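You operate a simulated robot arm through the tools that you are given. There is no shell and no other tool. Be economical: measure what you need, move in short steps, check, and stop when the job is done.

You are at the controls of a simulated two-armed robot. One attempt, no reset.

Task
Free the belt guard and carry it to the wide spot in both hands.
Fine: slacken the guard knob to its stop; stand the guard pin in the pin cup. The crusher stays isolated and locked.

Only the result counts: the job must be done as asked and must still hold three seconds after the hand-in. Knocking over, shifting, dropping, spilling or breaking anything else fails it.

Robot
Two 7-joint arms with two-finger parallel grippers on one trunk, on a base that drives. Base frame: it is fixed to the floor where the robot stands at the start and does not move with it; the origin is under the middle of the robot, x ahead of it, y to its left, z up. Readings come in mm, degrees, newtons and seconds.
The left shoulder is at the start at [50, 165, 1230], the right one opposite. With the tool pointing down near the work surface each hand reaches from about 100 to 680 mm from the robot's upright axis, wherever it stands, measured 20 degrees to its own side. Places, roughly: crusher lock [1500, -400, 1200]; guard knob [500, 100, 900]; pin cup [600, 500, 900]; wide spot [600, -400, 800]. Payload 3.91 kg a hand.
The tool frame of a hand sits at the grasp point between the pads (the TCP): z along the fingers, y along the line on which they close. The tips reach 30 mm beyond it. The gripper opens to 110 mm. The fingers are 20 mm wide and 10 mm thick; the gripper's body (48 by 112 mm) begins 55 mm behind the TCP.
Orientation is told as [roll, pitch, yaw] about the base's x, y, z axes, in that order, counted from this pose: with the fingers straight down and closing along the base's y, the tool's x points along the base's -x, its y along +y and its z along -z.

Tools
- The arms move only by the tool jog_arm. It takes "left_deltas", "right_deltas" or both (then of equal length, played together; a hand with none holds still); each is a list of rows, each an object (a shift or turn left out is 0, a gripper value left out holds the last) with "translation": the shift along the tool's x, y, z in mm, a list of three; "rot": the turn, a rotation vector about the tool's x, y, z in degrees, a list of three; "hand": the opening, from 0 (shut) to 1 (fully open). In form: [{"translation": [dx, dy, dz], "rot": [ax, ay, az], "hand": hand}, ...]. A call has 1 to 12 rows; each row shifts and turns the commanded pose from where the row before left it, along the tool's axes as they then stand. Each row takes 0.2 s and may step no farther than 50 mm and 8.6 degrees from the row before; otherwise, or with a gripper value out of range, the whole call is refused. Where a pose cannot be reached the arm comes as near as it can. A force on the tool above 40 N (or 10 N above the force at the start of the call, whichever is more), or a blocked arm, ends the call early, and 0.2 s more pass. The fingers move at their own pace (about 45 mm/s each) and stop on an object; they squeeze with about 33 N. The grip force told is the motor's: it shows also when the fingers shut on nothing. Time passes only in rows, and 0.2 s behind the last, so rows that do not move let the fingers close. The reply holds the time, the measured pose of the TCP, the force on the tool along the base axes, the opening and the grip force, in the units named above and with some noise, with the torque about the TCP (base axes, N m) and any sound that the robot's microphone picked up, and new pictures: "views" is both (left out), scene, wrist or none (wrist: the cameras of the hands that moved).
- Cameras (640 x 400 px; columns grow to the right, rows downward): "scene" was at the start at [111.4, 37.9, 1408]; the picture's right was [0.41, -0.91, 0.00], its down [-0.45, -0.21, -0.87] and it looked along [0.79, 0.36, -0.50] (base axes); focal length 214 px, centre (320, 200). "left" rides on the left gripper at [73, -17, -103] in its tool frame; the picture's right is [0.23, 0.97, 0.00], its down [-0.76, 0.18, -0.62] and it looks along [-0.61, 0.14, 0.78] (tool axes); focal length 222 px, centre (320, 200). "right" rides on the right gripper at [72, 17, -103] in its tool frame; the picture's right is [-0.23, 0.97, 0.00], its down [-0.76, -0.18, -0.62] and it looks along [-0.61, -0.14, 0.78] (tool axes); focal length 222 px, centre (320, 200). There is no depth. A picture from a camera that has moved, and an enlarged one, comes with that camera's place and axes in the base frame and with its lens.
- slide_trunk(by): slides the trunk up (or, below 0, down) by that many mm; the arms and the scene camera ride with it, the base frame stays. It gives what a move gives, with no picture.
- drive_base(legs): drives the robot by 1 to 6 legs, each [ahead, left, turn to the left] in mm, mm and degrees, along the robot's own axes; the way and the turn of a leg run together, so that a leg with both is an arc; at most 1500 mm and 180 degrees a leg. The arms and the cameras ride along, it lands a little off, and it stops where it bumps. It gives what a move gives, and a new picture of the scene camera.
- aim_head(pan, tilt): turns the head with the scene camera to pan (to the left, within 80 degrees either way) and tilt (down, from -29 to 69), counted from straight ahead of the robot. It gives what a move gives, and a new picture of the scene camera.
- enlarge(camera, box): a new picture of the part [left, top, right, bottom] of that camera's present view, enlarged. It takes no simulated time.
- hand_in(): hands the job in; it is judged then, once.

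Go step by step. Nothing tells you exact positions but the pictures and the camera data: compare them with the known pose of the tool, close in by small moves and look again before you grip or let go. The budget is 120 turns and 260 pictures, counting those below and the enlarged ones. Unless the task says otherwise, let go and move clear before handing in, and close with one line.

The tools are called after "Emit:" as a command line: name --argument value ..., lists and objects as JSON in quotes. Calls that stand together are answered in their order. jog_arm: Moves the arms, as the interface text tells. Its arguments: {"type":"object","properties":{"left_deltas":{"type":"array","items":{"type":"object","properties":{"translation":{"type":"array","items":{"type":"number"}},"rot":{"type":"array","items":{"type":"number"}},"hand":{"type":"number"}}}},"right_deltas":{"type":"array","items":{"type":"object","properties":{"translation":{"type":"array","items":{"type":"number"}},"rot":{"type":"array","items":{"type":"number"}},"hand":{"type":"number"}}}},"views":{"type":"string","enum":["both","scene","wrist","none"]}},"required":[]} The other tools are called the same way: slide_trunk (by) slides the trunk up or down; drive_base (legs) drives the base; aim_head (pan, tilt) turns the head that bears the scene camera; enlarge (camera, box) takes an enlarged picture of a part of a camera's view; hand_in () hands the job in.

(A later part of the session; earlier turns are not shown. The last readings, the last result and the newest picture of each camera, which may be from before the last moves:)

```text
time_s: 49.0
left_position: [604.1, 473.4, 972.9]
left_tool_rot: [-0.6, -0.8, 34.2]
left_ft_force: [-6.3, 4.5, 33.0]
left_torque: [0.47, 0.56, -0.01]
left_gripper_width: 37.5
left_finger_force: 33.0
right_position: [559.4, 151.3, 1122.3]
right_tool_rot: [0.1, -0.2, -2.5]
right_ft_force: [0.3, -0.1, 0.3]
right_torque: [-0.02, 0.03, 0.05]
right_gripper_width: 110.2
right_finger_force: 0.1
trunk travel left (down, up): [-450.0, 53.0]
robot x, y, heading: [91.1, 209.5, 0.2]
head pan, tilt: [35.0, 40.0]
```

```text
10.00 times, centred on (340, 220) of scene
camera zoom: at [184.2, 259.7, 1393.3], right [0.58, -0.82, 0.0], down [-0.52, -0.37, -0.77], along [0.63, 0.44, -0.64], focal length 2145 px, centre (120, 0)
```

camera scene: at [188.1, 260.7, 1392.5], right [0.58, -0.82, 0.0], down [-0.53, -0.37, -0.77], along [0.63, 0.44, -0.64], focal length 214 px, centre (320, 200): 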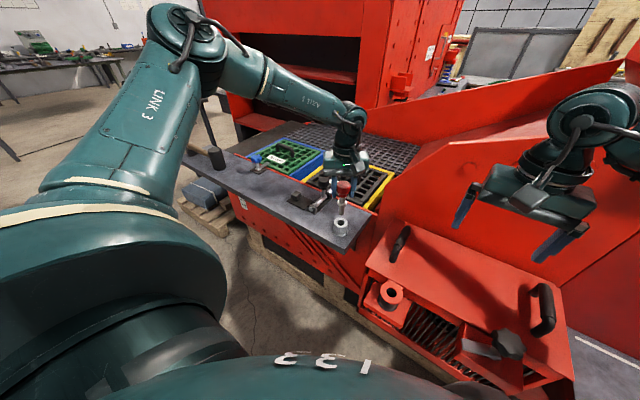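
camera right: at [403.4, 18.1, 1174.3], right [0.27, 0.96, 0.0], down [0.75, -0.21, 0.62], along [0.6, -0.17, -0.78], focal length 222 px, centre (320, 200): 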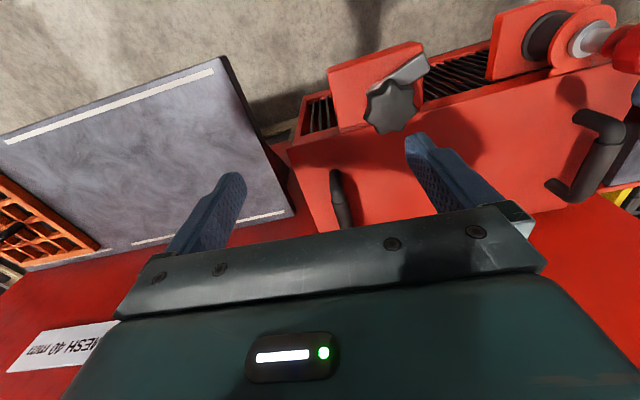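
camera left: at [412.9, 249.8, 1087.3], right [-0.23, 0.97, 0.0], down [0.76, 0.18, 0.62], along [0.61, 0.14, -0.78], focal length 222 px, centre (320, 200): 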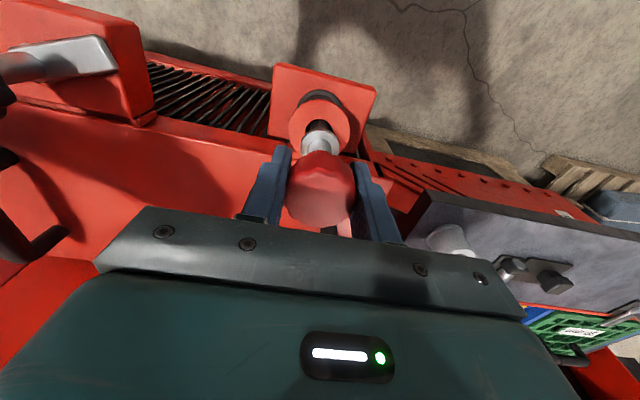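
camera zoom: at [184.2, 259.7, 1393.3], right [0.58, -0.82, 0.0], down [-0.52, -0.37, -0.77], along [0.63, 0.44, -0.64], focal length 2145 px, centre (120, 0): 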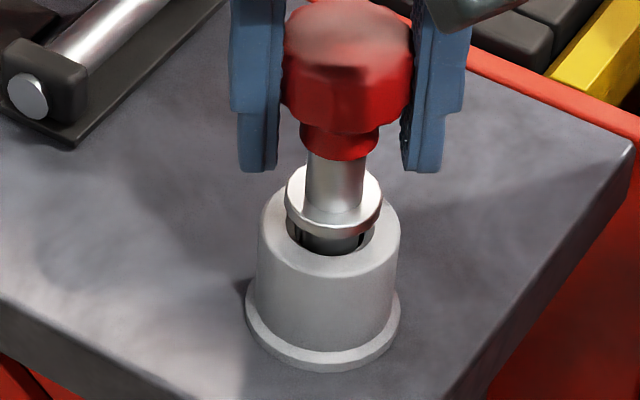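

It hit a firm stop at the same height, centred and about 30 mm inside, so the tip is on the cup floor. I'll unload, open partway, and check that it stands.

Emit:
jog_arm --left_deltas '[{"translation": [0, 0, -4]}, {}, {"hand": 0.45}, {"hand": 0.6}, {"hand": 0.6}, {}]' --views "none"

Emit:
enlarge --camera "scene" --box '[310, 170, 370, 240]'

Emit:
enlarge --camera "left" --box '[200, 50, 440, 200]'

```text
time_s: 50.5
left_position: [603.9, 473.4, 970.4]
left_tool_rot: [-0.4, -0.4, 34.3]
left_ft_force: [0.0, -0.1, -0.4]
left_torque: [-0.01, 0.02, 0.02]
left_gripper_width: 66.0
left_finger_force: 0.0
right_position: [562.0, 151.2, 1119.4]
right_tool_rot: [0.1, 0.0, -2.5]
right_ft_force: [-0.6, -0.4, -0.6]
right_torque: [0.01, -0.05, 0.0]
right_gripper_width: 110.2
right_finger_force: 0.0
trunk travel left (down, up): [-450.0, 53.0]
robot x, y, heading: [91.2, 214.0, -0.1]
head pan, tilt: [35.0, 40.0]
```

```text
5.71 times, centred on (340, 205) of scene
camera zoom: at [187.9, 260.7, 1392.5], right [0.58, -0.82, 0.0], down [-0.53, -0.37, -0.77], along [0.63, 0.44, -0.64], focal length 1226 px, centre (206, 171)
```

zoom: 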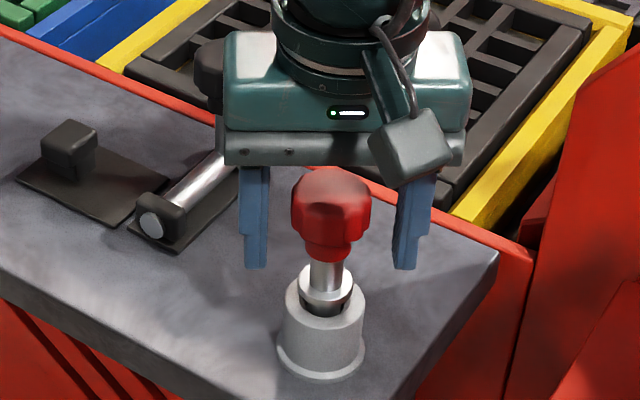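

```text
2.67 times, centred on (320, 125) of left
camera zoom: at [552.4, 420.2, 1074.2], right [-0.74, 0.68, -0.01], down [0.52, 0.58, 0.63], along [0.43, 0.46, -0.78], focal length 592 px, centre (320, 400)
```

zoom: 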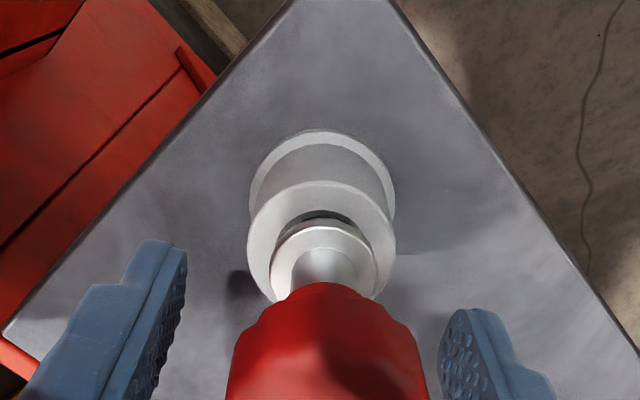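

The pin stands in the cup. I'll lift the left hand straight up, unwind its yaw, and look at the guard.

Emit:
jog_arm --left_deltas '[{"translation": [0, 0, -30]}, {"translation": [0, 0, -45]}, {"translation": [0, 0, -45]}, {"translation": [0, 0, -40]}, {"rot": [0, 0, 8.5], "hand": 1}, {"rot": [0, 0, 8.5]}, {"rot": [0, 0, 8.5]}, {"rot": [0, 0, 8.5]}]' --views "none"

Emit:
enlarge --camera "scene" --box '[310, 170, 370, 240]'

Emit:
aim_head --pan -10 --tilt 55

```text
time_s: 52.2
left_position: [602.5, 474.1, 1129.4]
left_tool_rot: [-0.2, -0.5, 0.0]
left_ft_force: [-0.2, -0.1, 0.3]
left_torque: [0.0, -0.01, 0.0]
left_gripper_width: 109.8
left_finger_force: 0.1
right_position: [562.0, 151.7, 1120.1]
right_tool_rot: [0.1, 0.0, -2.5]
right_ft_force: [0.0, 0.2, -0.1]
right_torque: [0.02, 0.02, -0.02]
right_gripper_width: 109.9
right_finger_force: 0.0
trunk travel left (down, up): [-450.0, 53.0]
robot x, y, heading: [90.8, 209.9, 0.1]
head pan, tilt: [35.0, 40.0]
```

```text
5.71 times, centred on (340, 205) of scene
camera zoom: at [187.9, 260.7, 1392.5], right [0.58, -0.82, 0.0], down [-0.53, -0.37, -0.77], along [0.63, 0.44, -0.64], focal length 1226 px, centre (206, 171)
```

zoom: 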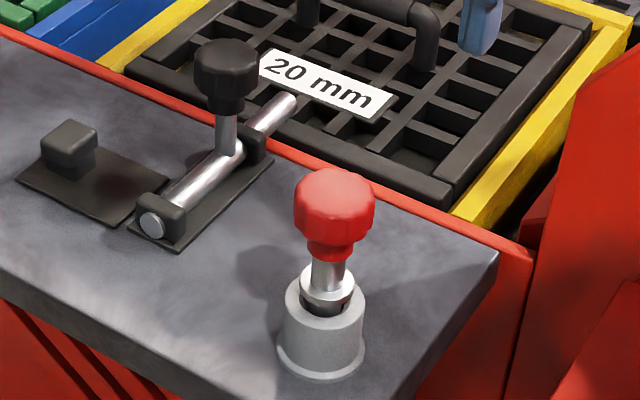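

```text
time_s: 53.4
left_position: [602.3, 475.3, 1131.4]
left_tool_rot: [-0.1, -0.6, 0.3]
left_ft_force: [0.2, -0.2, -0.4]
left_torque: [0.02, 0.05, 0.05]
left_gripper_width: 109.8
left_finger_force: 0.1
right_position: [561.8, 151.9, 1121.5]
right_tool_rot: [0.0, 0.0, -2.4]
right_ft_force: [0.2, -0.6, 0.0]
right_torque: [-0.01, 0.0, 0.02]
right_gripper_width: 110.0
right_finger_force: 0.0
trunk travel left (down, up): [-450.0, 53.0]
robot x, y, heading: [87.4, 210.3, 0.0]
head pan, tilt: [-10.0, 55.0]
camera scene: at [189.5, 199.5, 1371.8], right [-0.17, -0.99, 0.0], down [-0.81, 0.14, -0.57], along [0.57, -0.1, -0.82], focal length 214 px, centre (320, 200)
```

scene: 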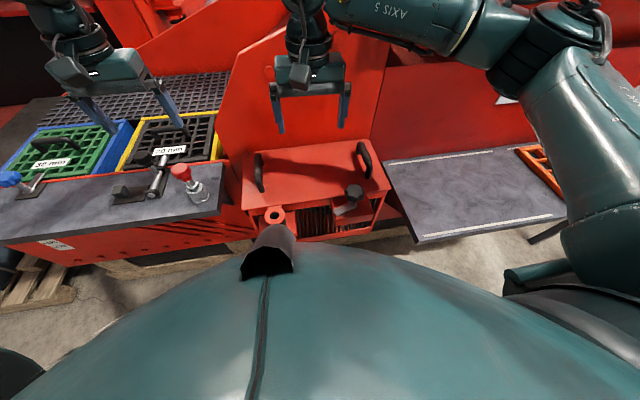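

The pin stands. The guard handles look to be at about [560, 284] and [559, 21], both running fore and aft. I'll centre the base on the guard and hover a hand over each handle.

Emit:
drive_base --legs '[[0, -58, 0]]'

Emit:
jog_arm --left_deltas '[{"translation": [10, -45, 0]}, {"translation": [10, -45, 0]}, {"translation": [10, -42, 10]}, {"translation": [12, 0, 20]}]' --right_deltas '[{"translation": [0, -37, 0]}, {"translation": [0, -36, 0], "rot": [0, 0, -2.5]}, {"translation": [0, 0, 10]}, {"translation": [0, 0, 10]}]'

```text
time_s: 54.6
left_position: [602.6, 415.8, 1131.4]
left_tool_rot: [0.0, -0.6, 0.2]
left_ft_force: [-0.5, -0.5, 0.0]
left_torque: [0.01, 0.0, 0.0]
left_gripper_width: 110.3
left_finger_force: 0.0
right_position: [562.2, 93.0, 1120.0]
right_tool_rot: [0.0, -0.1, -2.4]
right_ft_force: [-0.1, -0.5, 0.2]
right_torque: [0.0, -0.02, 0.01]
right_gripper_width: 110.0
right_finger_force: 0.1
trunk travel left (down, up): [-450.0, 53.0]
robot x, y, heading: [89.5, 152.5, 0.2]
head pan, tilt: [-10.0, 55.0]
camera scene: at [189.6, 141.2, 1371.8], right [-0.17, -0.99, 0.0], down [-0.81, 0.14, -0.57], along [0.57, -0.1, -0.82], focal length 214 px, centre (320, 200)
```

scene: 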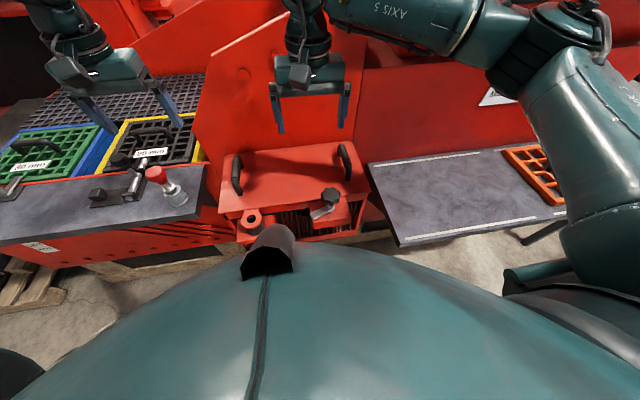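

```text
time_s: 55.6
left_position: [554.7, 293.2, 1102.1]
left_tool_rot: [-0.1, -0.7, 0.4]
left_ft_force: [-0.4, 0.4, -0.1]
left_torque: [-0.01, 0.0, 0.0]
left_gripper_width: 109.9
left_finger_force: 0.0
left hand out of reach, approached as far as the arm can: row 3
right_position: [558.0, 20.7, 1099.9]
right_tool_rot: [0.0, 0.0, 0.1]
right_ft_force: [0.6, -0.5, 0.3]
right_torque: [0.0, -0.03, 0.01]
right_gripper_width: 110.0
right_finger_force: 0.1
trunk travel left (down, up): [-450.0, 53.0]
robot x, y, heading: [86.8, 152.9, 0.2]
head pan, tilt: [-10.0, 55.0]
camera scene: at [189.5, 141.6, 1371.9], right [-0.17, -0.99, 0.0], down [-0.81, 0.14, -0.57], along [0.57, -0.1, -0.82], focal length 214 px, centre (320, 200)
camera right: at [486.4, 37.1, 1204.0], right [0.22, 0.97, 0.0], down [0.76, -0.18, 0.62], along [0.61, -0.14, -0.78], focal length 222 px, centre (320, 200)
camera left: at [480.7, 277.3, 1204.5], right [-0.23, 0.97, 0.0], down [0.75, 0.18, 0.63], along [0.61, 0.14, -0.78], focal length 222 px, centre (320, 200)
```

scene: 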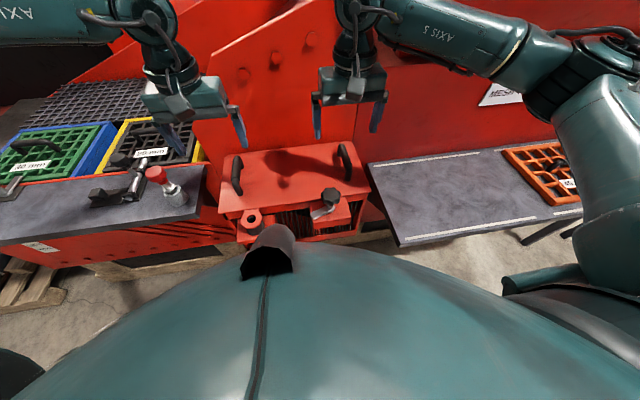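
right: 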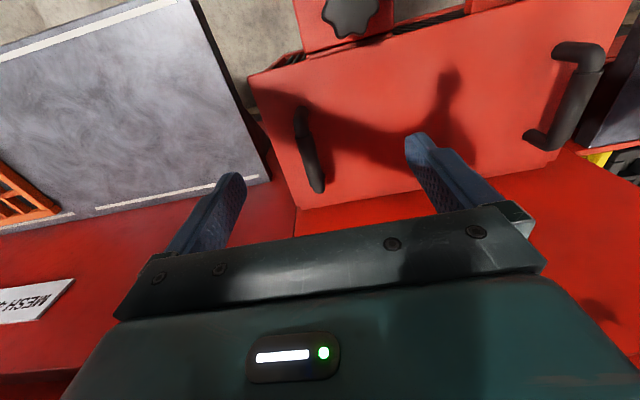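
left: 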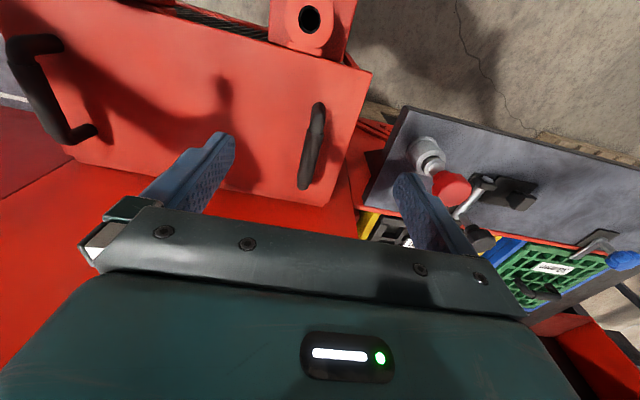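

The handles span x ≈ 556–670 with bars at z ≈ 937: the left at y ≈ 295, the right at y ≈ -6. I'll creep the base forward 50 mm so both hands can reach down, then refine.

Emit:
drive_base --legs '[[50, -6, 0]]'

Emit:
jog_arm --left_deltas '[{"translation": [0, 6, 25]}, {"translation": [0, 0, 25]}, {}]' --right_deltas '[{"translation": [0, -20, 25]}, {"translation": [0, 0, 25]}, {}]'

```text
time_s: 56.5
left_position: [604.4, 286.0, 1101.6]
left_tool_rot: [-0.1, -0.5, 0.4]
left_ft_force: [0.5, -0.8, -0.7]
left_torque: [-0.01, 0.03, 0.02]
left_gripper_width: 110.1
left_finger_force: 0.0
right_position: [608.5, 15.1, 1099.9]
right_tool_rot: [0.0, 0.0, 0.1]
right_ft_force: [0.1, 0.3, -1.2]
right_torque: [0.0, 0.02, -0.04]
right_gripper_width: 109.8
right_finger_force: 0.0
trunk travel left (down, up): [-450.0, 53.0]
robot x, y, heading: [141.8, 146.9, 0.1]
head pan, tilt: [-10.0, 55.0]
camera scene: at [240.3, 135.6, 1371.7], right [-0.17, -0.99, 0.0], down [-0.81, 0.14, -0.57], along [0.56, -0.1, -0.82], focal length 214 px, centre (320, 200)
```

scene: 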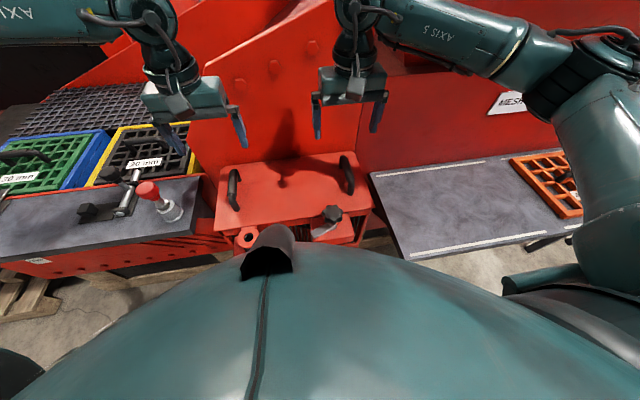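

```text
time_s: 57.3
left_position: [602.5, 293.3, 1051.5]
left_tool_rot: [-0.2, -0.6, 0.3]
left_ft_force: [0.0, -0.6, -1.0]
left_torque: [0.0, 0.01, 0.03]
left_gripper_width: 109.9
left_finger_force: 0.1
right_position: [607.8, -4.5, 1051.5]
right_tool_rot: [0.0, 0.0, 0.0]
right_ft_force: [-0.4, 0.7, 0.7]
right_torque: [-0.02, -0.02, 0.0]
right_gripper_width: 110.0
right_finger_force: 0.0
trunk travel left (down, up): [-450.0, 53.0]
robot x, y, heading: [142.1, 147.4, -0.1]
head pan, tilt: [-10.0, 55.0]
camera scene: at [238.8, 135.6, 1371.8], right [-0.17, -0.99, 0.0], down [-0.81, 0.14, -0.57], along [0.57, -0.1, -0.82], focal length 214 px, centre (320, 200)
camera right: at [535.8, 11.3, 1154.6], right [0.23, 0.97, 0.0], down [0.76, -0.18, 0.62], along [0.61, -0.14, -0.78], focal length 222 px, centre (320, 200)
camera left: at [528.9, 278.6, 1154.0], right [-0.23, 0.97, -0.01], down [0.75, 0.18, 0.63], along [0.62, 0.14, -0.78], focal length 222 px, centre (320, 200)
```

scene: 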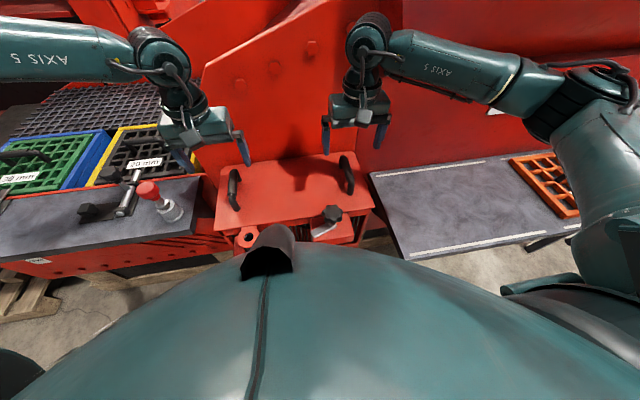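
right: 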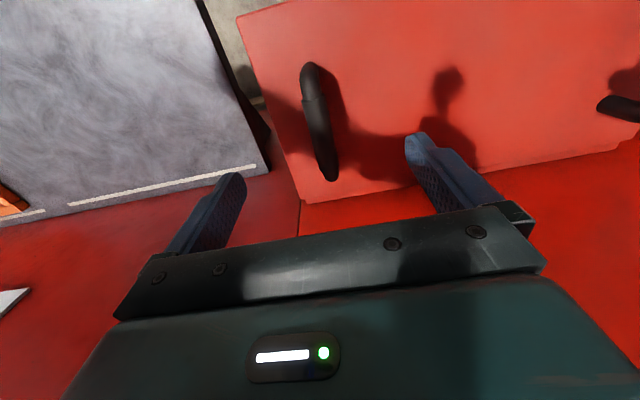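
left: 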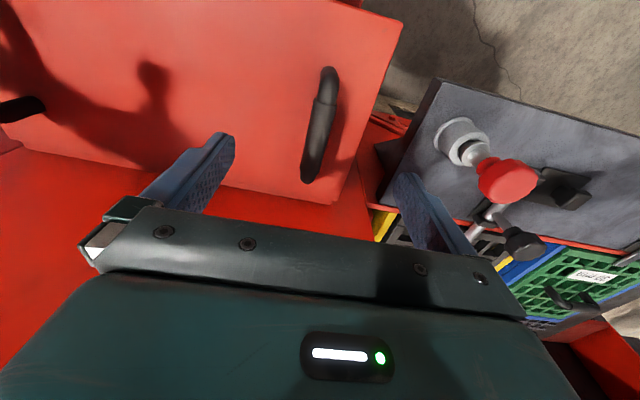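

Both hands are nearly centred over the handles (left y ≈ 296, right y ≈ -5.5, mid x ≈ 611). I'll adjust and descend to z ≈ 960, then look.

Emit:
jog_arm --left_deltas '[{"translation": [-8, 3, 30], "rot": [0, 0.5, 0]}, {"translation": [0, 0, 30]}, {"translation": [0, 0, 30]}, {}]' --right_deltas '[{"translation": [-3, -1, 30]}, {"translation": [0, 0, 30]}, {"translation": [0, 0, 30]}, {}]'

```text
time_s: 58.3
left_position: [590.8, 325.8, 979.4]
left_tool_rot: [-0.1, -0.1, 0.2]
left_ft_force: [0.6, 0.2, 0.6]
left_torque: [0.01, -0.03, 0.01]
left_gripper_width: 110.1
left_finger_force: 0.1
left hand out of reach, approached as far as the arm can: row 1, 2, 3
right_position: [611.6, -5.7, 961.1]
right_tool_rot: [-0.1, 0.0, 0.2]
right_ft_force: [-0.3, -0.3, 0.4]
right_torque: [0.01, 0.0, -0.01]
right_gripper_width: 109.9
right_finger_force: 0.0
trunk travel left (down, up): [-450.0, 53.0]
robot x, y, heading: [133.9, 147.9, 0.1]
head pan, tilt: [-10.0, 55.0]
camera scene: at [238.8, 135.7, 1371.8], right [-0.17, -0.99, 0.0], down [-0.81, 0.14, -0.57], along [0.57, -0.1, -0.82], focal length 214 px, centre (320, 200)
camera right: at [538.7, 10.3, 1064.6], right [0.22, 0.97, 0.0], down [0.76, -0.18, 0.62], along [0.61, -0.14, -0.78], focal length 222 px, centre (320, 200)
camera left: at [517.4, 310.3, 1082.7], right [-0.23, 0.97, 0.0], down [0.76, 0.18, 0.62], along [0.61, 0.14, -0.78], focal length 222 px, centre (320, 200)
```

scene: 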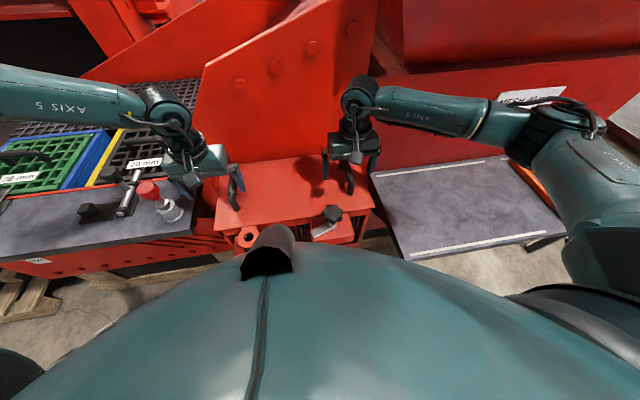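
right: 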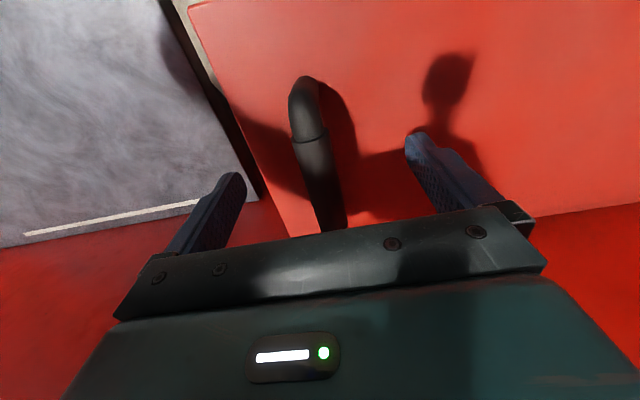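
left: 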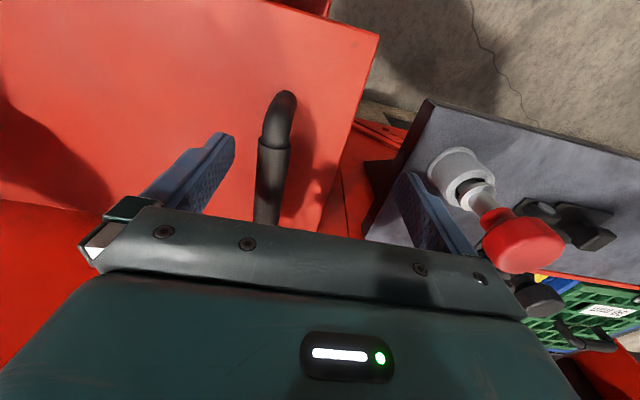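

The left arm's posture limits it low down, but it reached fine at z ≥ 1050. So I'll raise both hands and use the trunk slide to lower them together, which also gives a synchronous lift later.

Emit:
jog_arm --left_deltas '[{"translation": [0, 0, -36]}, {"translation": [0, 0, -40]}, {"translation": [0, 0, -40]}, {"translation": [-10, -15, 0]}, {"translation": [-10, -15, 0]}, {}]' --right_deltas '[{"translation": [0, 0, -45]}, {"translation": [0, 0, -45]}, {"translation": [0, 0, -44]}, {}, {}, {}]' --views "none"

```text
time_s: 59.7
left_position: [610.8, 295.4, 1096.5]
left_tool_rot: [-0.1, -0.1, 0.3]
left_ft_force: [-0.7, 0.7, -0.4]
left_torque: [-0.04, -0.03, -0.04]
left_gripper_width: 110.2
left_finger_force: 0.1
right_position: [611.6, -6.6, 1095.7]
right_tool_rot: [-0.1, 0.0, 0.1]
right_ft_force: [-0.4, 0.2, 0.1]
right_torque: [-0.04, 0.0, -0.01]
right_gripper_width: 110.0
right_finger_force: 0.0
trunk travel left (down, up): [-450.0, 53.0]
robot x, y, heading: [141.1, 145.6, 0.1]
head pan, tilt: [-10.0, 55.0]
```

Emit:
slide_trunk --by -130

Emit:
jog_arm --left_deltas '[{}]' --right_deltas '[{}]'

```text
time_s: 61.3
left_position: [611.4, 297.5, 966.0]
left_tool_rot: [-0.1, 0.0, 0.3]
left_ft_force: [0.7, 0.2, -0.7]
left_torque: [-0.01, 0.01, -0.05]
left_gripper_width: 109.9
left_finger_force: 0.1
right_position: [612.4, -5.7, 965.2]
right_tool_rot: [-0.1, 0.0, 0.1]
right_ft_force: [0.0, 0.0, -0.6]
right_torque: [0.03, 0.01, -0.02]
right_gripper_width: 110.0
right_finger_force: 0.1
trunk travel left (down, up): [-320.0, 183.0]
robot x, y, heading: [141.8, 145.1, 0.2]
head pan, tilt: [-10.0, 55.0]
```

```text
time_s: 61.7
left_position: [610.5, 298.3, 965.7]
left_tool_rot: [-0.1, -0.2, 0.3]
left_ft_force: [0.8, -0.2, 0.1]
left_torque: [0.0, 0.0, 0.0]
left_gripper_width: 109.9
left_finger_force: 0.1
right_position: [611.7, -7.2, 964.5]
right_tool_rot: [-0.1, 0.0, 0.1]
right_ft_force: [0.8, 0.5, -0.2]
right_torque: [0.02, 0.01, 0.0]
right_gripper_width: 110.2
right_finger_force: 0.2
trunk travel left (down, up): [-320.0, 183.0]
robot x, y, heading: [137.3, 149.4, 0.0]
head pan, tilt: [-10.0, 55.0]
camera scene: at [238.9, 135.8, 1241.8], right [-0.17, -0.99, 0.0], down [-0.81, 0.14, -0.57], along [0.57, -0.1, -0.82], focal length 214 px, centre (320, 200)
camera right: at [540.0, 9.9, 1068.5], right [0.23, 0.97, 0.0], down [0.76, -0.18, 0.62], along [0.61, -0.14, -0.78], focal length 222 px, centre (320, 200)
camera left: at [538.1, 281.1, 1069.7], right [-0.23, 0.97, 0.0], down [0.76, 0.18, 0.62], along [0.61, 0.14, -0.78], focal length 222 px, centre (320, 200)
```

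scene: 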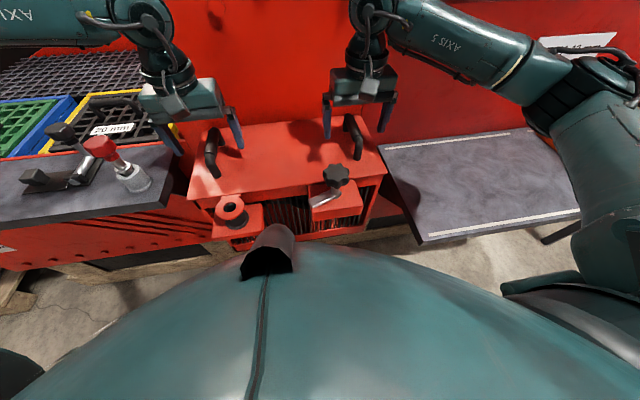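
right: 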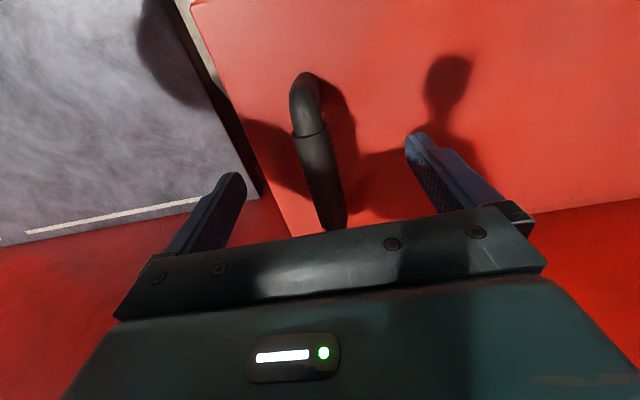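
left: 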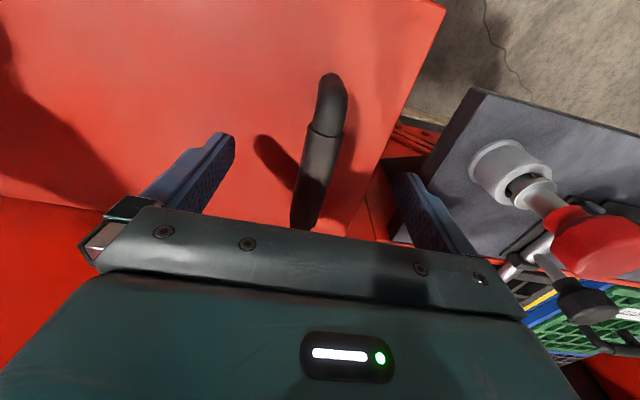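

The bars are at z ≈ 935 with the plate around 890. I'll lower the trunk 28 mm more, then close both hands.

Emit:
slide_trunk --by -28

Emit:
jog_arm --left_deltas '[{"hand": 0.5}, {"hand": 0.3}, {"hand": 0}, {"hand": 0}, {"hand": 0}, {"hand": 0}, {}]' --right_deltas '[{"hand": 0.5}, {"hand": 0.3}, {"hand": 0}, {"hand": 0}, {"hand": 0}, {"hand": 0}, {}]'

```text
time_s: 62.4
left_position: [610.5, 297.3, 938.4]
left_tool_rot: [-0.1, -0.2, 0.3]
left_ft_force: [0.7, -0.5, 0.3]
left_torque: [-0.01, 0.04, 0.01]
left_gripper_width: 110.2
left_finger_force: 0.0
right_position: [612.0, -5.4, 937.6]
right_tool_rot: [0.1, 0.0, 0.1]
right_ft_force: [-0.1, 0.9, 0.7]
right_torque: [0.0, 0.0, -0.02]
right_gripper_width: 110.1
right_finger_force: 0.1
trunk travel left (down, up): [-292.0, 211.0]
robot x, y, heading: [137.3, 148.9, 0.3]
head pan, tilt: [-10.0, 55.0]
```

```text
time_s: 64.0
left_position: [611.6, 295.7, 937.5]
left_tool_rot: [-0.2, -0.1, 0.2]
left_ft_force: [0.8, -21.0, 0.7]
left_torque: [0.3, -0.15, -0.06]
left_gripper_width: 21.5
left_finger_force: 32.9
right_position: [612.0, -5.6, 936.6]
right_tool_rot: [0.2, 0.0, 0.2]
right_ft_force: [0.2, 14.4, 1.4]
right_torque: [-0.04, 0.16, -0.26]
right_gripper_width: 21.8
right_finger_force: 32.6
trunk travel left (down, up): [-292.0, 211.0]
robot x, y, heading: [136.6, 148.2, 0.1]
head pan, tilt: [-10.0, 55.0]
camera scene: at [239.3, 135.2, 1213.7], right [-0.17, -0.99, 0.0], down [-0.81, 0.14, -0.57], along [0.56, -0.1, -0.82], focal length 214 px, centre (320, 200)
camera right: at [539.9, 10.2, 1040.4], right [0.22, 0.97, 0.0], down [0.76, -0.18, 0.62], along [0.61, -0.14, -0.78], focal length 222 px, centre (320, 200)
camera left: at [537.9, 279.3, 1041.7], right [-0.23, 0.97, 0.0], down [0.76, 0.18, 0.62], along [0.61, 0.14, -0.78], focal length 222 px, centre (320, 200)
```

scene: 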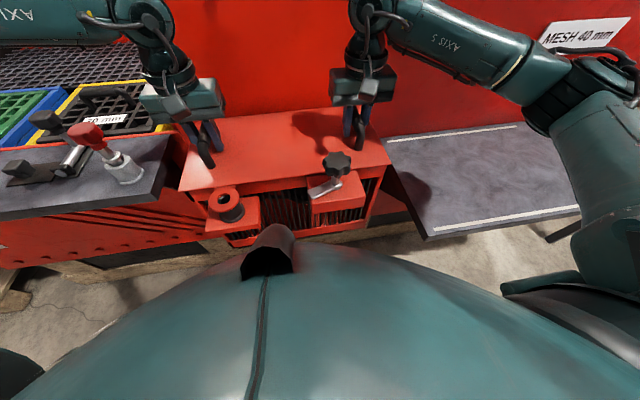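
right: 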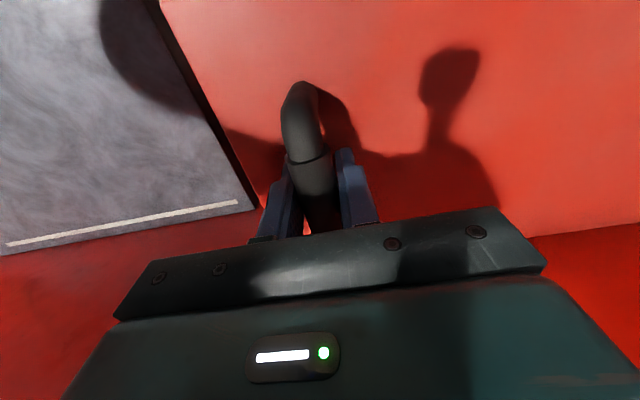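
left: 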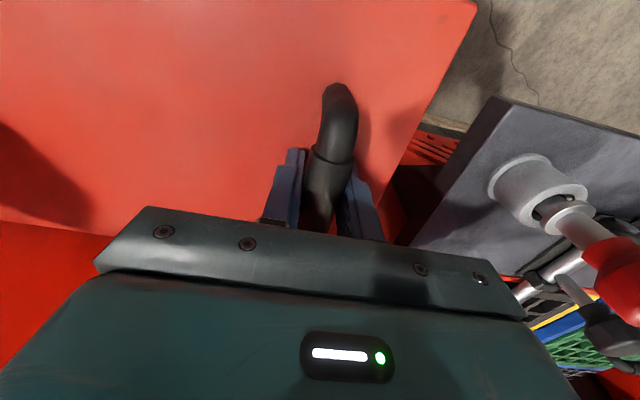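

Both handles are gripped. I'll relax the side loads a little, then lift 8 mm with the trunk and check the forces.

Emit:
jog_arm --left_deltas '[{"translation": [0, -1.5, 0]}, {}]' --right_deltas '[{"translation": [0, 1, 0]}, {}]' --views "none"

Emit:
slide_trunk --by 8

Emit:
enlarge --camera "scene" --box '[160, 80, 420, 260]'

```text
time_s: 64.6
left_position: [610.4, 294.1, 938.4]
left_tool_rot: [-0.2, -0.2, 0.3]
left_ft_force: [1.1, -18.1, -0.3]
left_torque: [0.12, -0.33, -0.33]
left_gripper_width: 21.9
left_finger_force: 32.9
right_position: [611.4, -5.4, 935.7]
right_tool_rot: [0.1, 0.0, 0.2]
right_ft_force: [-0.9, 11.9, 3.5]
right_torque: [-0.11, -0.11, 0.06]
right_gripper_width: 21.6
right_finger_force: 32.7
trunk travel left (down, up): [-292.0, 211.0]
robot x, y, heading: [139.8, 151.5, 0.0]
head pan, tilt: [-10.0, 55.0]
```

```text
time_s: 65.2
left_position: [611.9, 295.8, 945.4]
left_tool_rot: [0.0, 0.2, 0.3]
left_ft_force: [-0.8, -16.8, -11.0]
left_torque: [0.33, 0.22, -0.2]
left_gripper_width: 21.8
left_finger_force: 32.9
right_position: [613.5, -6.4, 942.8]
right_tool_rot: [0.0, 0.1, 0.1]
right_ft_force: [1.4, 16.8, -10.9]
right_torque: [-0.24, -0.03, -0.14]
right_gripper_width: 21.9
right_finger_force: 33.2
trunk travel left (down, up): [-300.0, 203.0]
robot x, y, heading: [139.4, 148.3, 0.1]
head pan, tilt: [-10.0, 55.0]
```

```text
2.22 times, centred on (290, 170) of scene
camera zoom: at [240.7, 135.8, 1221.5], right [-0.17, -0.99, 0.0], down [-0.81, 0.14, -0.57], along [0.56, -0.1, -0.82], focal length 477 px, centre (387, 267)
```

zoom: 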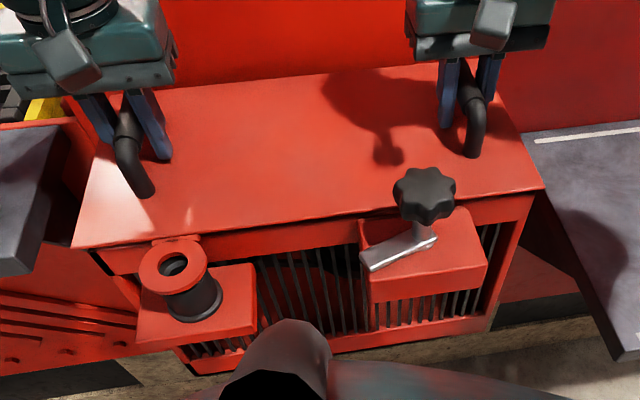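

It lifts with balanced loads of about 11 N each. I'll raise it further and check.

Emit:
slide_trunk --by 50

Emit:
enlarge --camera "scene" --box '[160, 80, 420, 260]'

```text
time_s: 66.1
left_position: [613.3, 295.1, 995.2]
left_tool_rot: [-0.1, 0.0, 0.3]
left_ft_force: [-0.7, -16.6, -12.0]
left_torque: [0.1, 0.22, -0.21]
left_gripper_width: 21.5
left_finger_force: 32.9
right_position: [612.8, -5.8, 993.5]
right_tool_rot: [0.0, 0.1, 0.1]
right_ft_force: [1.1, 17.0, -10.7]
right_torque: [-0.22, -0.07, -0.08]
right_gripper_width: 21.9
right_finger_force: 33.3
trunk travel left (down, up): [-350.0, 153.0]
robot x, y, heading: [142.3, 148.3, 0.3]
head pan, tilt: [-10.0, 55.0]
```

```text
2.22 times, centred on (290, 170) of scene
camera zoom: at [240.9, 135.8, 1271.5], right [-0.17, -0.99, 0.0], down [-0.81, 0.14, -0.57], along [0.56, -0.1, -0.82], focal length 477 px, centre (387, 267)
```

zoom: 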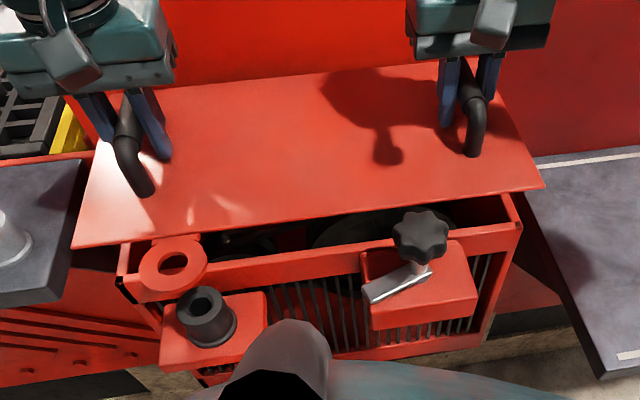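

The guard is a flat lid with a ring tab and hangs level. I'll raise it well above the knob, then carry it right.

Emit:
slide_trunk --by 115

Emit:
drive_base --legs '[[-30, -250, 0]]'

```text
time_s: 67.5
left_position: [613.2, 295.4, 1110.0]
left_tool_rot: [-0.1, 0.0, 0.3]
left_ft_force: [-1.2, -16.7, -11.3]
left_torque: [0.1, -0.01, -0.18]
left_gripper_width: 21.9
left_finger_force: 32.6
right_position: [614.5, -4.4, 1107.9]
right_tool_rot: [0.0, 0.2, 0.1]
right_ft_force: [1.8, 16.7, -10.1]
right_torque: [-0.16, 0.24, -0.14]
right_gripper_width: 21.6
right_finger_force: 32.9
trunk travel left (down, up): [-465.0, 38.0]
robot x, y, heading: [142.4, 150.0, 0.0]
head pan, tilt: [-10.0, 55.0]
```

```text
time_s: 70.4
left_position: [583.0, 40.3, 1110.8]
left_tool_rot: [0.0, 0.0, 0.1]
left_ft_force: [-1.0, -15.6, -10.6]
left_torque: [0.17, 0.06, -0.19]
left_gripper_width: 21.7
left_finger_force: 32.7
right_position: [584.2, -257.6, 1109.6]
right_tool_rot: [0.1, 0.0, 0.0]
right_ft_force: [0.6, 16.5, -11.0]
right_torque: [-0.17, 0.05, -0.11]
right_gripper_width: 21.9
right_finger_force: 32.9
trunk travel left (down, up): [-465.0, 38.0]
robot x, y, heading: [108.1, -105.0, -0.2]
head pan, tilt: [-10.0, 55.0]
camera scene: at [211.2, -117.8, 1386.6], right [-0.17, -0.98, 0.0], down [-0.81, 0.14, -0.57], along [0.56, -0.1, -0.82], focal length 214 px, centre (320, 200)
```

scene: 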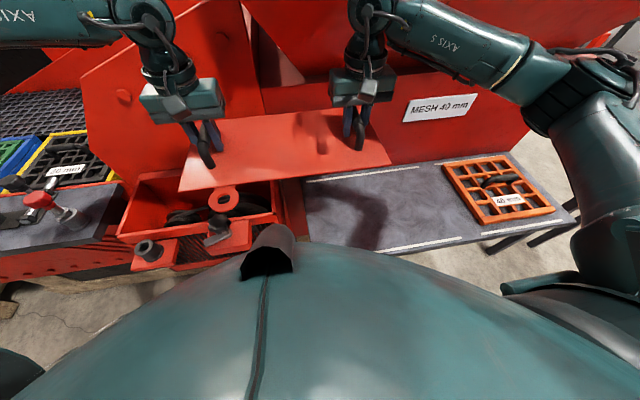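

The lid clears everything. The white lines bound roughly x 418–735, y -170 to -610, centred near [577, -388]. I'll continue right 279 mm.

Emit:
drive_base --legs '[[0, -279, 0]]'

Emit:
aim_head --pan 0 --tilt 50

```text
time_s: 73.4
left_position: [584.0, -235.5, 1110.8]
left_tool_rot: [-0.2, 0.0, 0.2]
left_ft_force: [-0.6, -4.2, -10.7]
left_torque: [0.02, 0.13, -0.16]
left_gripper_width: 21.5
left_finger_force: 33.6
right_position: [584.0, -536.0, 1108.1]
right_tool_rot: [0.0, 0.1, 0.0]
right_ft_force: [0.8, 3.7, -10.2]
right_torque: [-0.01, 0.01, -0.13]
right_gripper_width: 21.5
right_finger_force: 32.5
trunk travel left (down, up): [-465.0, 38.0]
robot x, y, heading: [110.6, -382.8, 0.1]
head pan, tilt: [-10.0, 55.0]
camera scene: at [211.1, -394.3, 1386.6], right [-0.17, -0.98, 0.0], down [-0.81, 0.14, -0.57], along [0.56, -0.1, -0.82], focal length 214 px, centre (320, 200)
```

scene: 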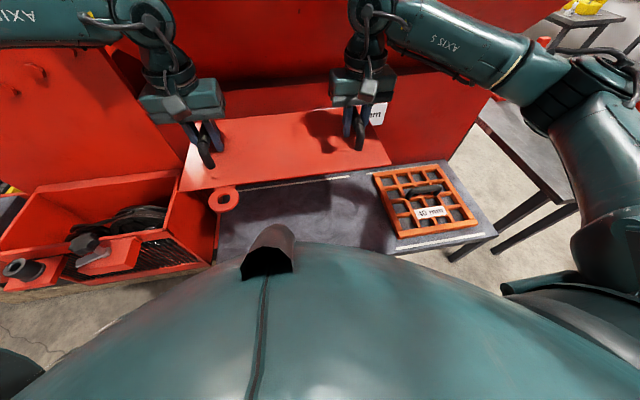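

```text
time_s: 74.1
left_position: [583.1, -236.0, 1110.1]
left_tool_rot: [-0.1, 0.2, 0.1]
left_ft_force: [-2.3, -1.3, -10.8]
left_torque: [0.04, 0.0, -0.17]
left_gripper_width: 21.5
left_finger_force: 33.3
right_position: [583.7, -535.9, 1108.3]
right_tool_rot: [0.0, 0.0, 0.0]
right_ft_force: [0.0, 1.8, -10.6]
right_torque: [-0.15, 0.22, -0.03]
right_gripper_width: 21.8
right_finger_force: 32.9
trunk travel left (down, up): [-465.0, 38.0]
robot x, y, heading: [109.4, -383.2, 0.1]
head pan, tilt: [0.0, 50.0]
camera scene: at [217.2, -381.6, 1393.1], right [0.0, -1.0, 0.0], down [-0.77, 0.0, -0.64], along [0.64, 0.0, -0.77], focal length 214 px, centre (320, 200)
```

scene: 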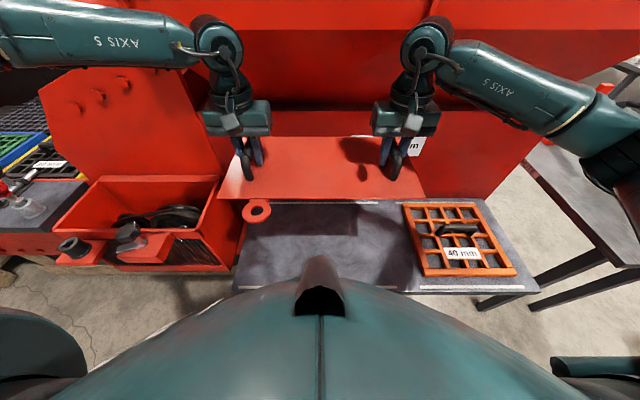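

The lid is over the spot, with about 95 mm to the orange screen. I'll back off slightly to centre it between the lines and lower 200 mm by trunk.

Emit:
drive_base --legs '[[-12, -5, 0]]'

Emit:
slide_trunk --by -200

Emit:
jog_arm --left_deltas '[{}]' --right_deltas '[{}]'

```text
time_s: 74.9
left_position: [570.3, -241.1, 1111.1]
left_tool_rot: [0.0, 0.1, 0.1]
left_ft_force: [-0.5, -1.8, -10.6]
left_torque: [-0.02, 0.03, -0.18]
left_gripper_width: 21.9
left_finger_force: 33.2
right_position: [570.8, -539.9, 1108.5]
right_tool_rot: [0.2, 0.1, 0.0]
right_ft_force: [0.7, 1.3, -11.0]
right_torque: [-0.06, 0.16, -0.08]
right_gripper_width: 22.1
right_finger_force: 32.6
trunk travel left (down, up): [-465.0, 38.0]
robot x, y, heading: [100.7, -385.5, 0.2]
head pan, tilt: [0.0, 50.0]
camera scene: at [205.3, -386.4, 1393.1], right [0.0, -1.0, 0.0], down [-0.77, 0.0, -0.64], along [0.64, 0.0, -0.77], focal length 214 px, centre (320, 200)
```

scene: 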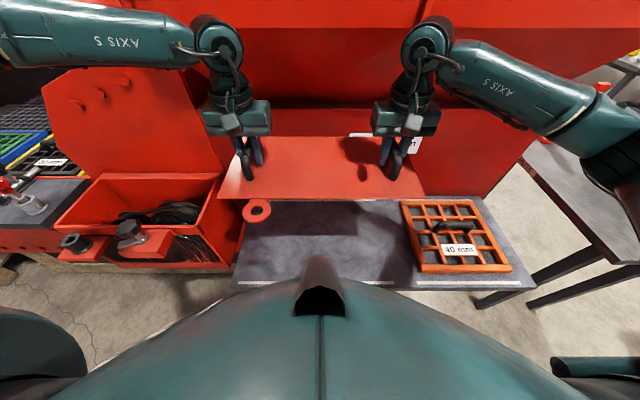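

```text
time_s: 77.0
left_position: [569.7, -240.1, 910.3]
left_tool_rot: [0.0, 0.1, 0.2]
left_ft_force: [-1.0, -2.0, -10.2]
left_torque: [0.0, 0.05, -0.14]
left_gripper_width: 21.9
left_finger_force: 32.9
right_position: [571.7, -540.5, 909.8]
right_tool_rot: [0.0, 0.2, 0.1]
right_ft_force: [0.6, 2.8, -11.1]
right_torque: [-0.01, 0.06, -0.06]
right_gripper_width: 21.8
right_finger_force: 32.9
trunk travel left (down, up): [-265.0, 238.0]
robot x, y, heading: [96.4, -386.9, -0.0]
head pan, tilt: [0.0, 50.0]
```

```text
time_s: 77.4
left_position: [571.2, -240.6, 910.8]
left_tool_rot: [-0.1, 0.0, 0.1]
left_ft_force: [-0.8, -1.8, -11.1]
left_torque: [0.01, 0.1, -0.13]
left_gripper_width: 21.7
left_finger_force: 33.0
right_position: [571.9, -540.8, 909.3]
right_tool_rot: [0.0, 0.1, -0.1]
right_ft_force: [0.7, 2.4, -10.8]
right_torque: [-0.02, 0.0, -0.06]
right_gripper_width: 21.6
right_finger_force: 33.3
trunk travel left (down, up): [-265.0, 238.0]
robot x, y, heading: [97.3, -389.0, -0.2]
head pan, tilt: [0.0, 50.0]
camera scene: at [205.0, -386.4, 1193.1], right [0.0, -1.0, 0.0], down [-0.77, 0.0, -0.64], along [0.64, 0.0, -0.77], focal length 214 px, centre (320, 200)
camera right: at [499.5, -524.0, 1012.2], right [0.23, 0.97, 0.0], down [0.76, -0.18, 0.62], along [0.61, -0.14, -0.78], focal length 222 px, centre (320, 200)
camera left: at [497.9, -255.9, 1013.6], right [-0.23, 0.97, 0.0], down [0.76, 0.18, 0.62], along [0.61, 0.14, -0.78], focal length 222 px, centre (320, 200)
```

scene: 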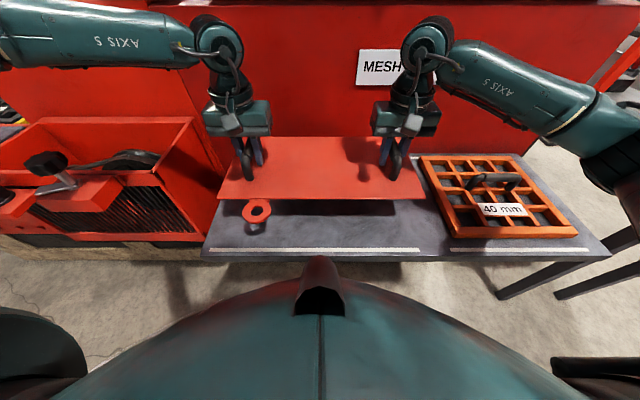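
right: 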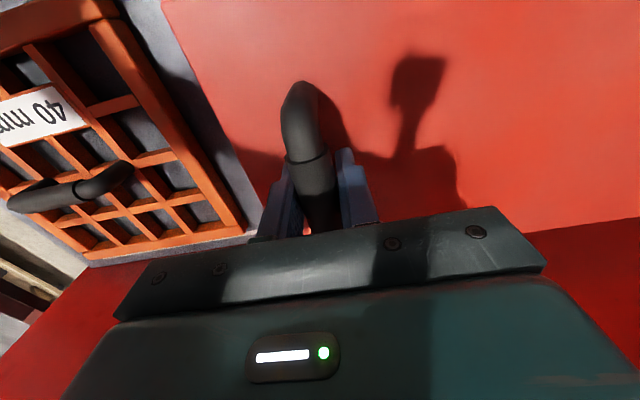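
left: 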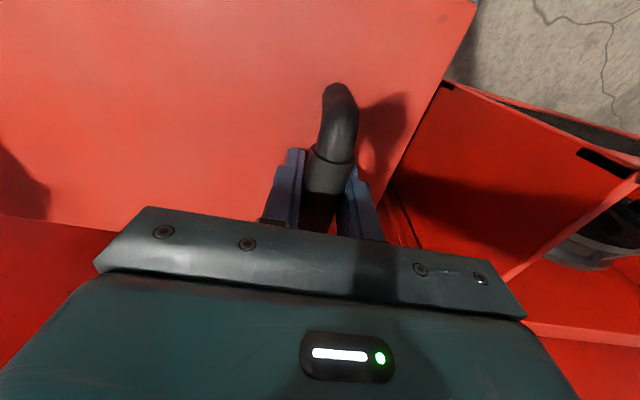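

The front line spans y ≈ -146 to -603, so the lid should go about 15 mm left, and slightly forward so the ring tab stays inside the line. Then I'll lower gradually.

Emit:
drive_base --legs '[[12, 15, 0]]'

Emit:
slide_trunk --by -65

Emit:
enlarge --camera "scene" --box '[180, 100, 480, 290]'

```text
time_s: 78.3
left_position: [582.5, -226.6, 909.9]
left_tool_rot: [-0.1, 0.1, 0.2]
left_ft_force: [-0.8, -1.1, -10.0]
left_torque: [0.0, 0.12, -0.13]
left_gripper_width: 22.0
left_finger_force: 32.9
right_position: [582.6, -525.4, 908.5]
right_tool_rot: [0.0, 0.0, 0.0]
right_ft_force: [1.2, 3.6, -10.6]
right_torque: [0.0, 0.04, -0.02]
right_gripper_width: 21.8
right_finger_force: 32.9
trunk travel left (down, up): [-265.0, 238.0]
robot x, y, heading: [109.4, -373.1, 0.1]
head pan, tilt: [0.0, 50.0]
camera scene: at [217.1, -371.2, 1193.0], right [0.0, -1.0, 0.0], down [-0.77, 0.0, -0.64], along [0.64, 0.0, -0.77], focal length 214 px, centre (320, 200)
```

scene: 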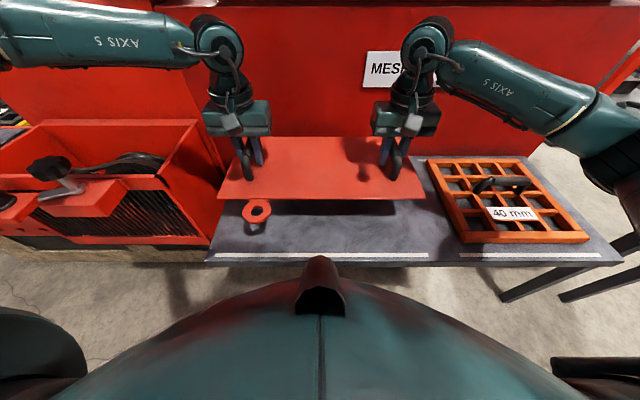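

```text
time_s: 79.3
left_position: [581.1, -226.5, 844.8]
left_tool_rot: [-0.1, 0.1, 0.2]
left_ft_force: [-1.2, -2.1, -11.2]
left_torque: [0.03, 0.02, -0.11]
left_gripper_width: 21.7
left_finger_force: 33.3
right_position: [583.5, -524.9, 842.6]
right_tool_rot: [-0.1, 0.1, 0.0]
right_ft_force: [0.1, 1.5, -10.3]
right_torque: [-0.16, 0.17, 0.05]
right_gripper_width: 22.0
right_finger_force: 33.2
trunk travel left (down, up): [-200.0, 303.0]
robot x, y, heading: [105.8, -372.7, -0.3]
head pan, tilt: [0.0, 50.0]
```

```text
2.11 times, centred on (330, 195) of scene
camera zoom: at [216.5, -371.5, 1128.2], right [0.0, -1.0, 0.0], down [-0.77, 0.0, -0.64], along [0.64, 0.0, -0.77], focal length 452 px, centre (299, 210)
```

zoom: 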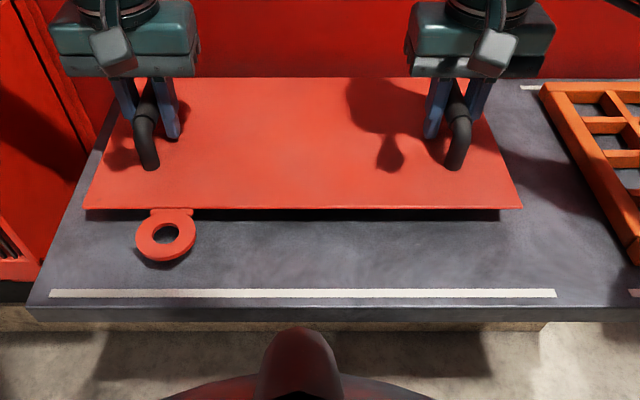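

The lid sits between the lines with roughly 25 mm to go. I'll lower in small steps.

Emit:
slide_trunk --by -18

Emit:
slide_trunk --by -6

Emit:
enlarge --camera "scene" --box '[180, 100, 480, 290]'

```text
time_s: 80.0
left_position: [581.9, -226.6, 826.9]
left_tool_rot: [-0.1, 0.1, 0.1]
left_ft_force: [-0.1, -3.0, -10.0]
left_torque: [0.04, 0.06, -0.16]
left_gripper_width: 21.6
left_finger_force: 33.0
right_position: [583.2, -526.0, 825.4]
right_tool_rot: [0.1, 0.1, -0.1]
right_ft_force: [0.4, 1.9, -10.4]
right_torque: [-0.01, -0.06, -0.03]
right_gripper_width: 21.5
right_finger_force: 33.4
trunk travel left (down, up): [-182.0, 321.0]
robot x, y, heading: [110.9, -369.0, 0.5]
head pan, tilt: [0.0, 50.0]
```

```text
time_s: 80.5
left_position: [581.4, -226.3, 828.0]
left_tool_rot: [-0.1, -0.6, 0.2]
left_ft_force: [3.0, 3.3, 22.2]
left_torque: [0.0, 0.68, -0.16]
left_gripper_width: 21.5
left_finger_force: 33.4
right_position: [583.0, -526.1, 825.5]
right_tool_rot: [0.2, -0.5, -0.1]
right_ft_force: [10.7, -1.5, 18.0]
right_torque: [0.01, 0.81, 0.12]
right_gripper_width: 21.7
right_finger_force: 32.7
trunk travel left (down, up): [-176.0, 327.0]
robot x, y, heading: [109.0, -372.4, -0.2]
head pan, tilt: [0.0, 50.0]
```

```text
2.11 times, centred on (330, 195) of scene
camera zoom: at [214.1, -371.4, 1105.4], right [0.0, -1.0, 0.0], down [-0.76, 0.0, -0.64], along [0.64, 0.0, -0.76], focal length 452 px, centre (299, 210)
```

zoom: 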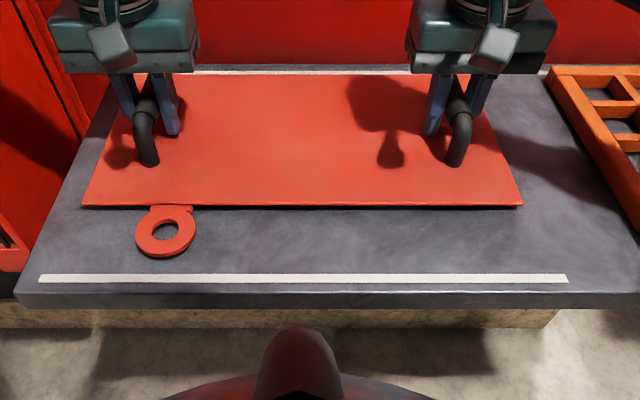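

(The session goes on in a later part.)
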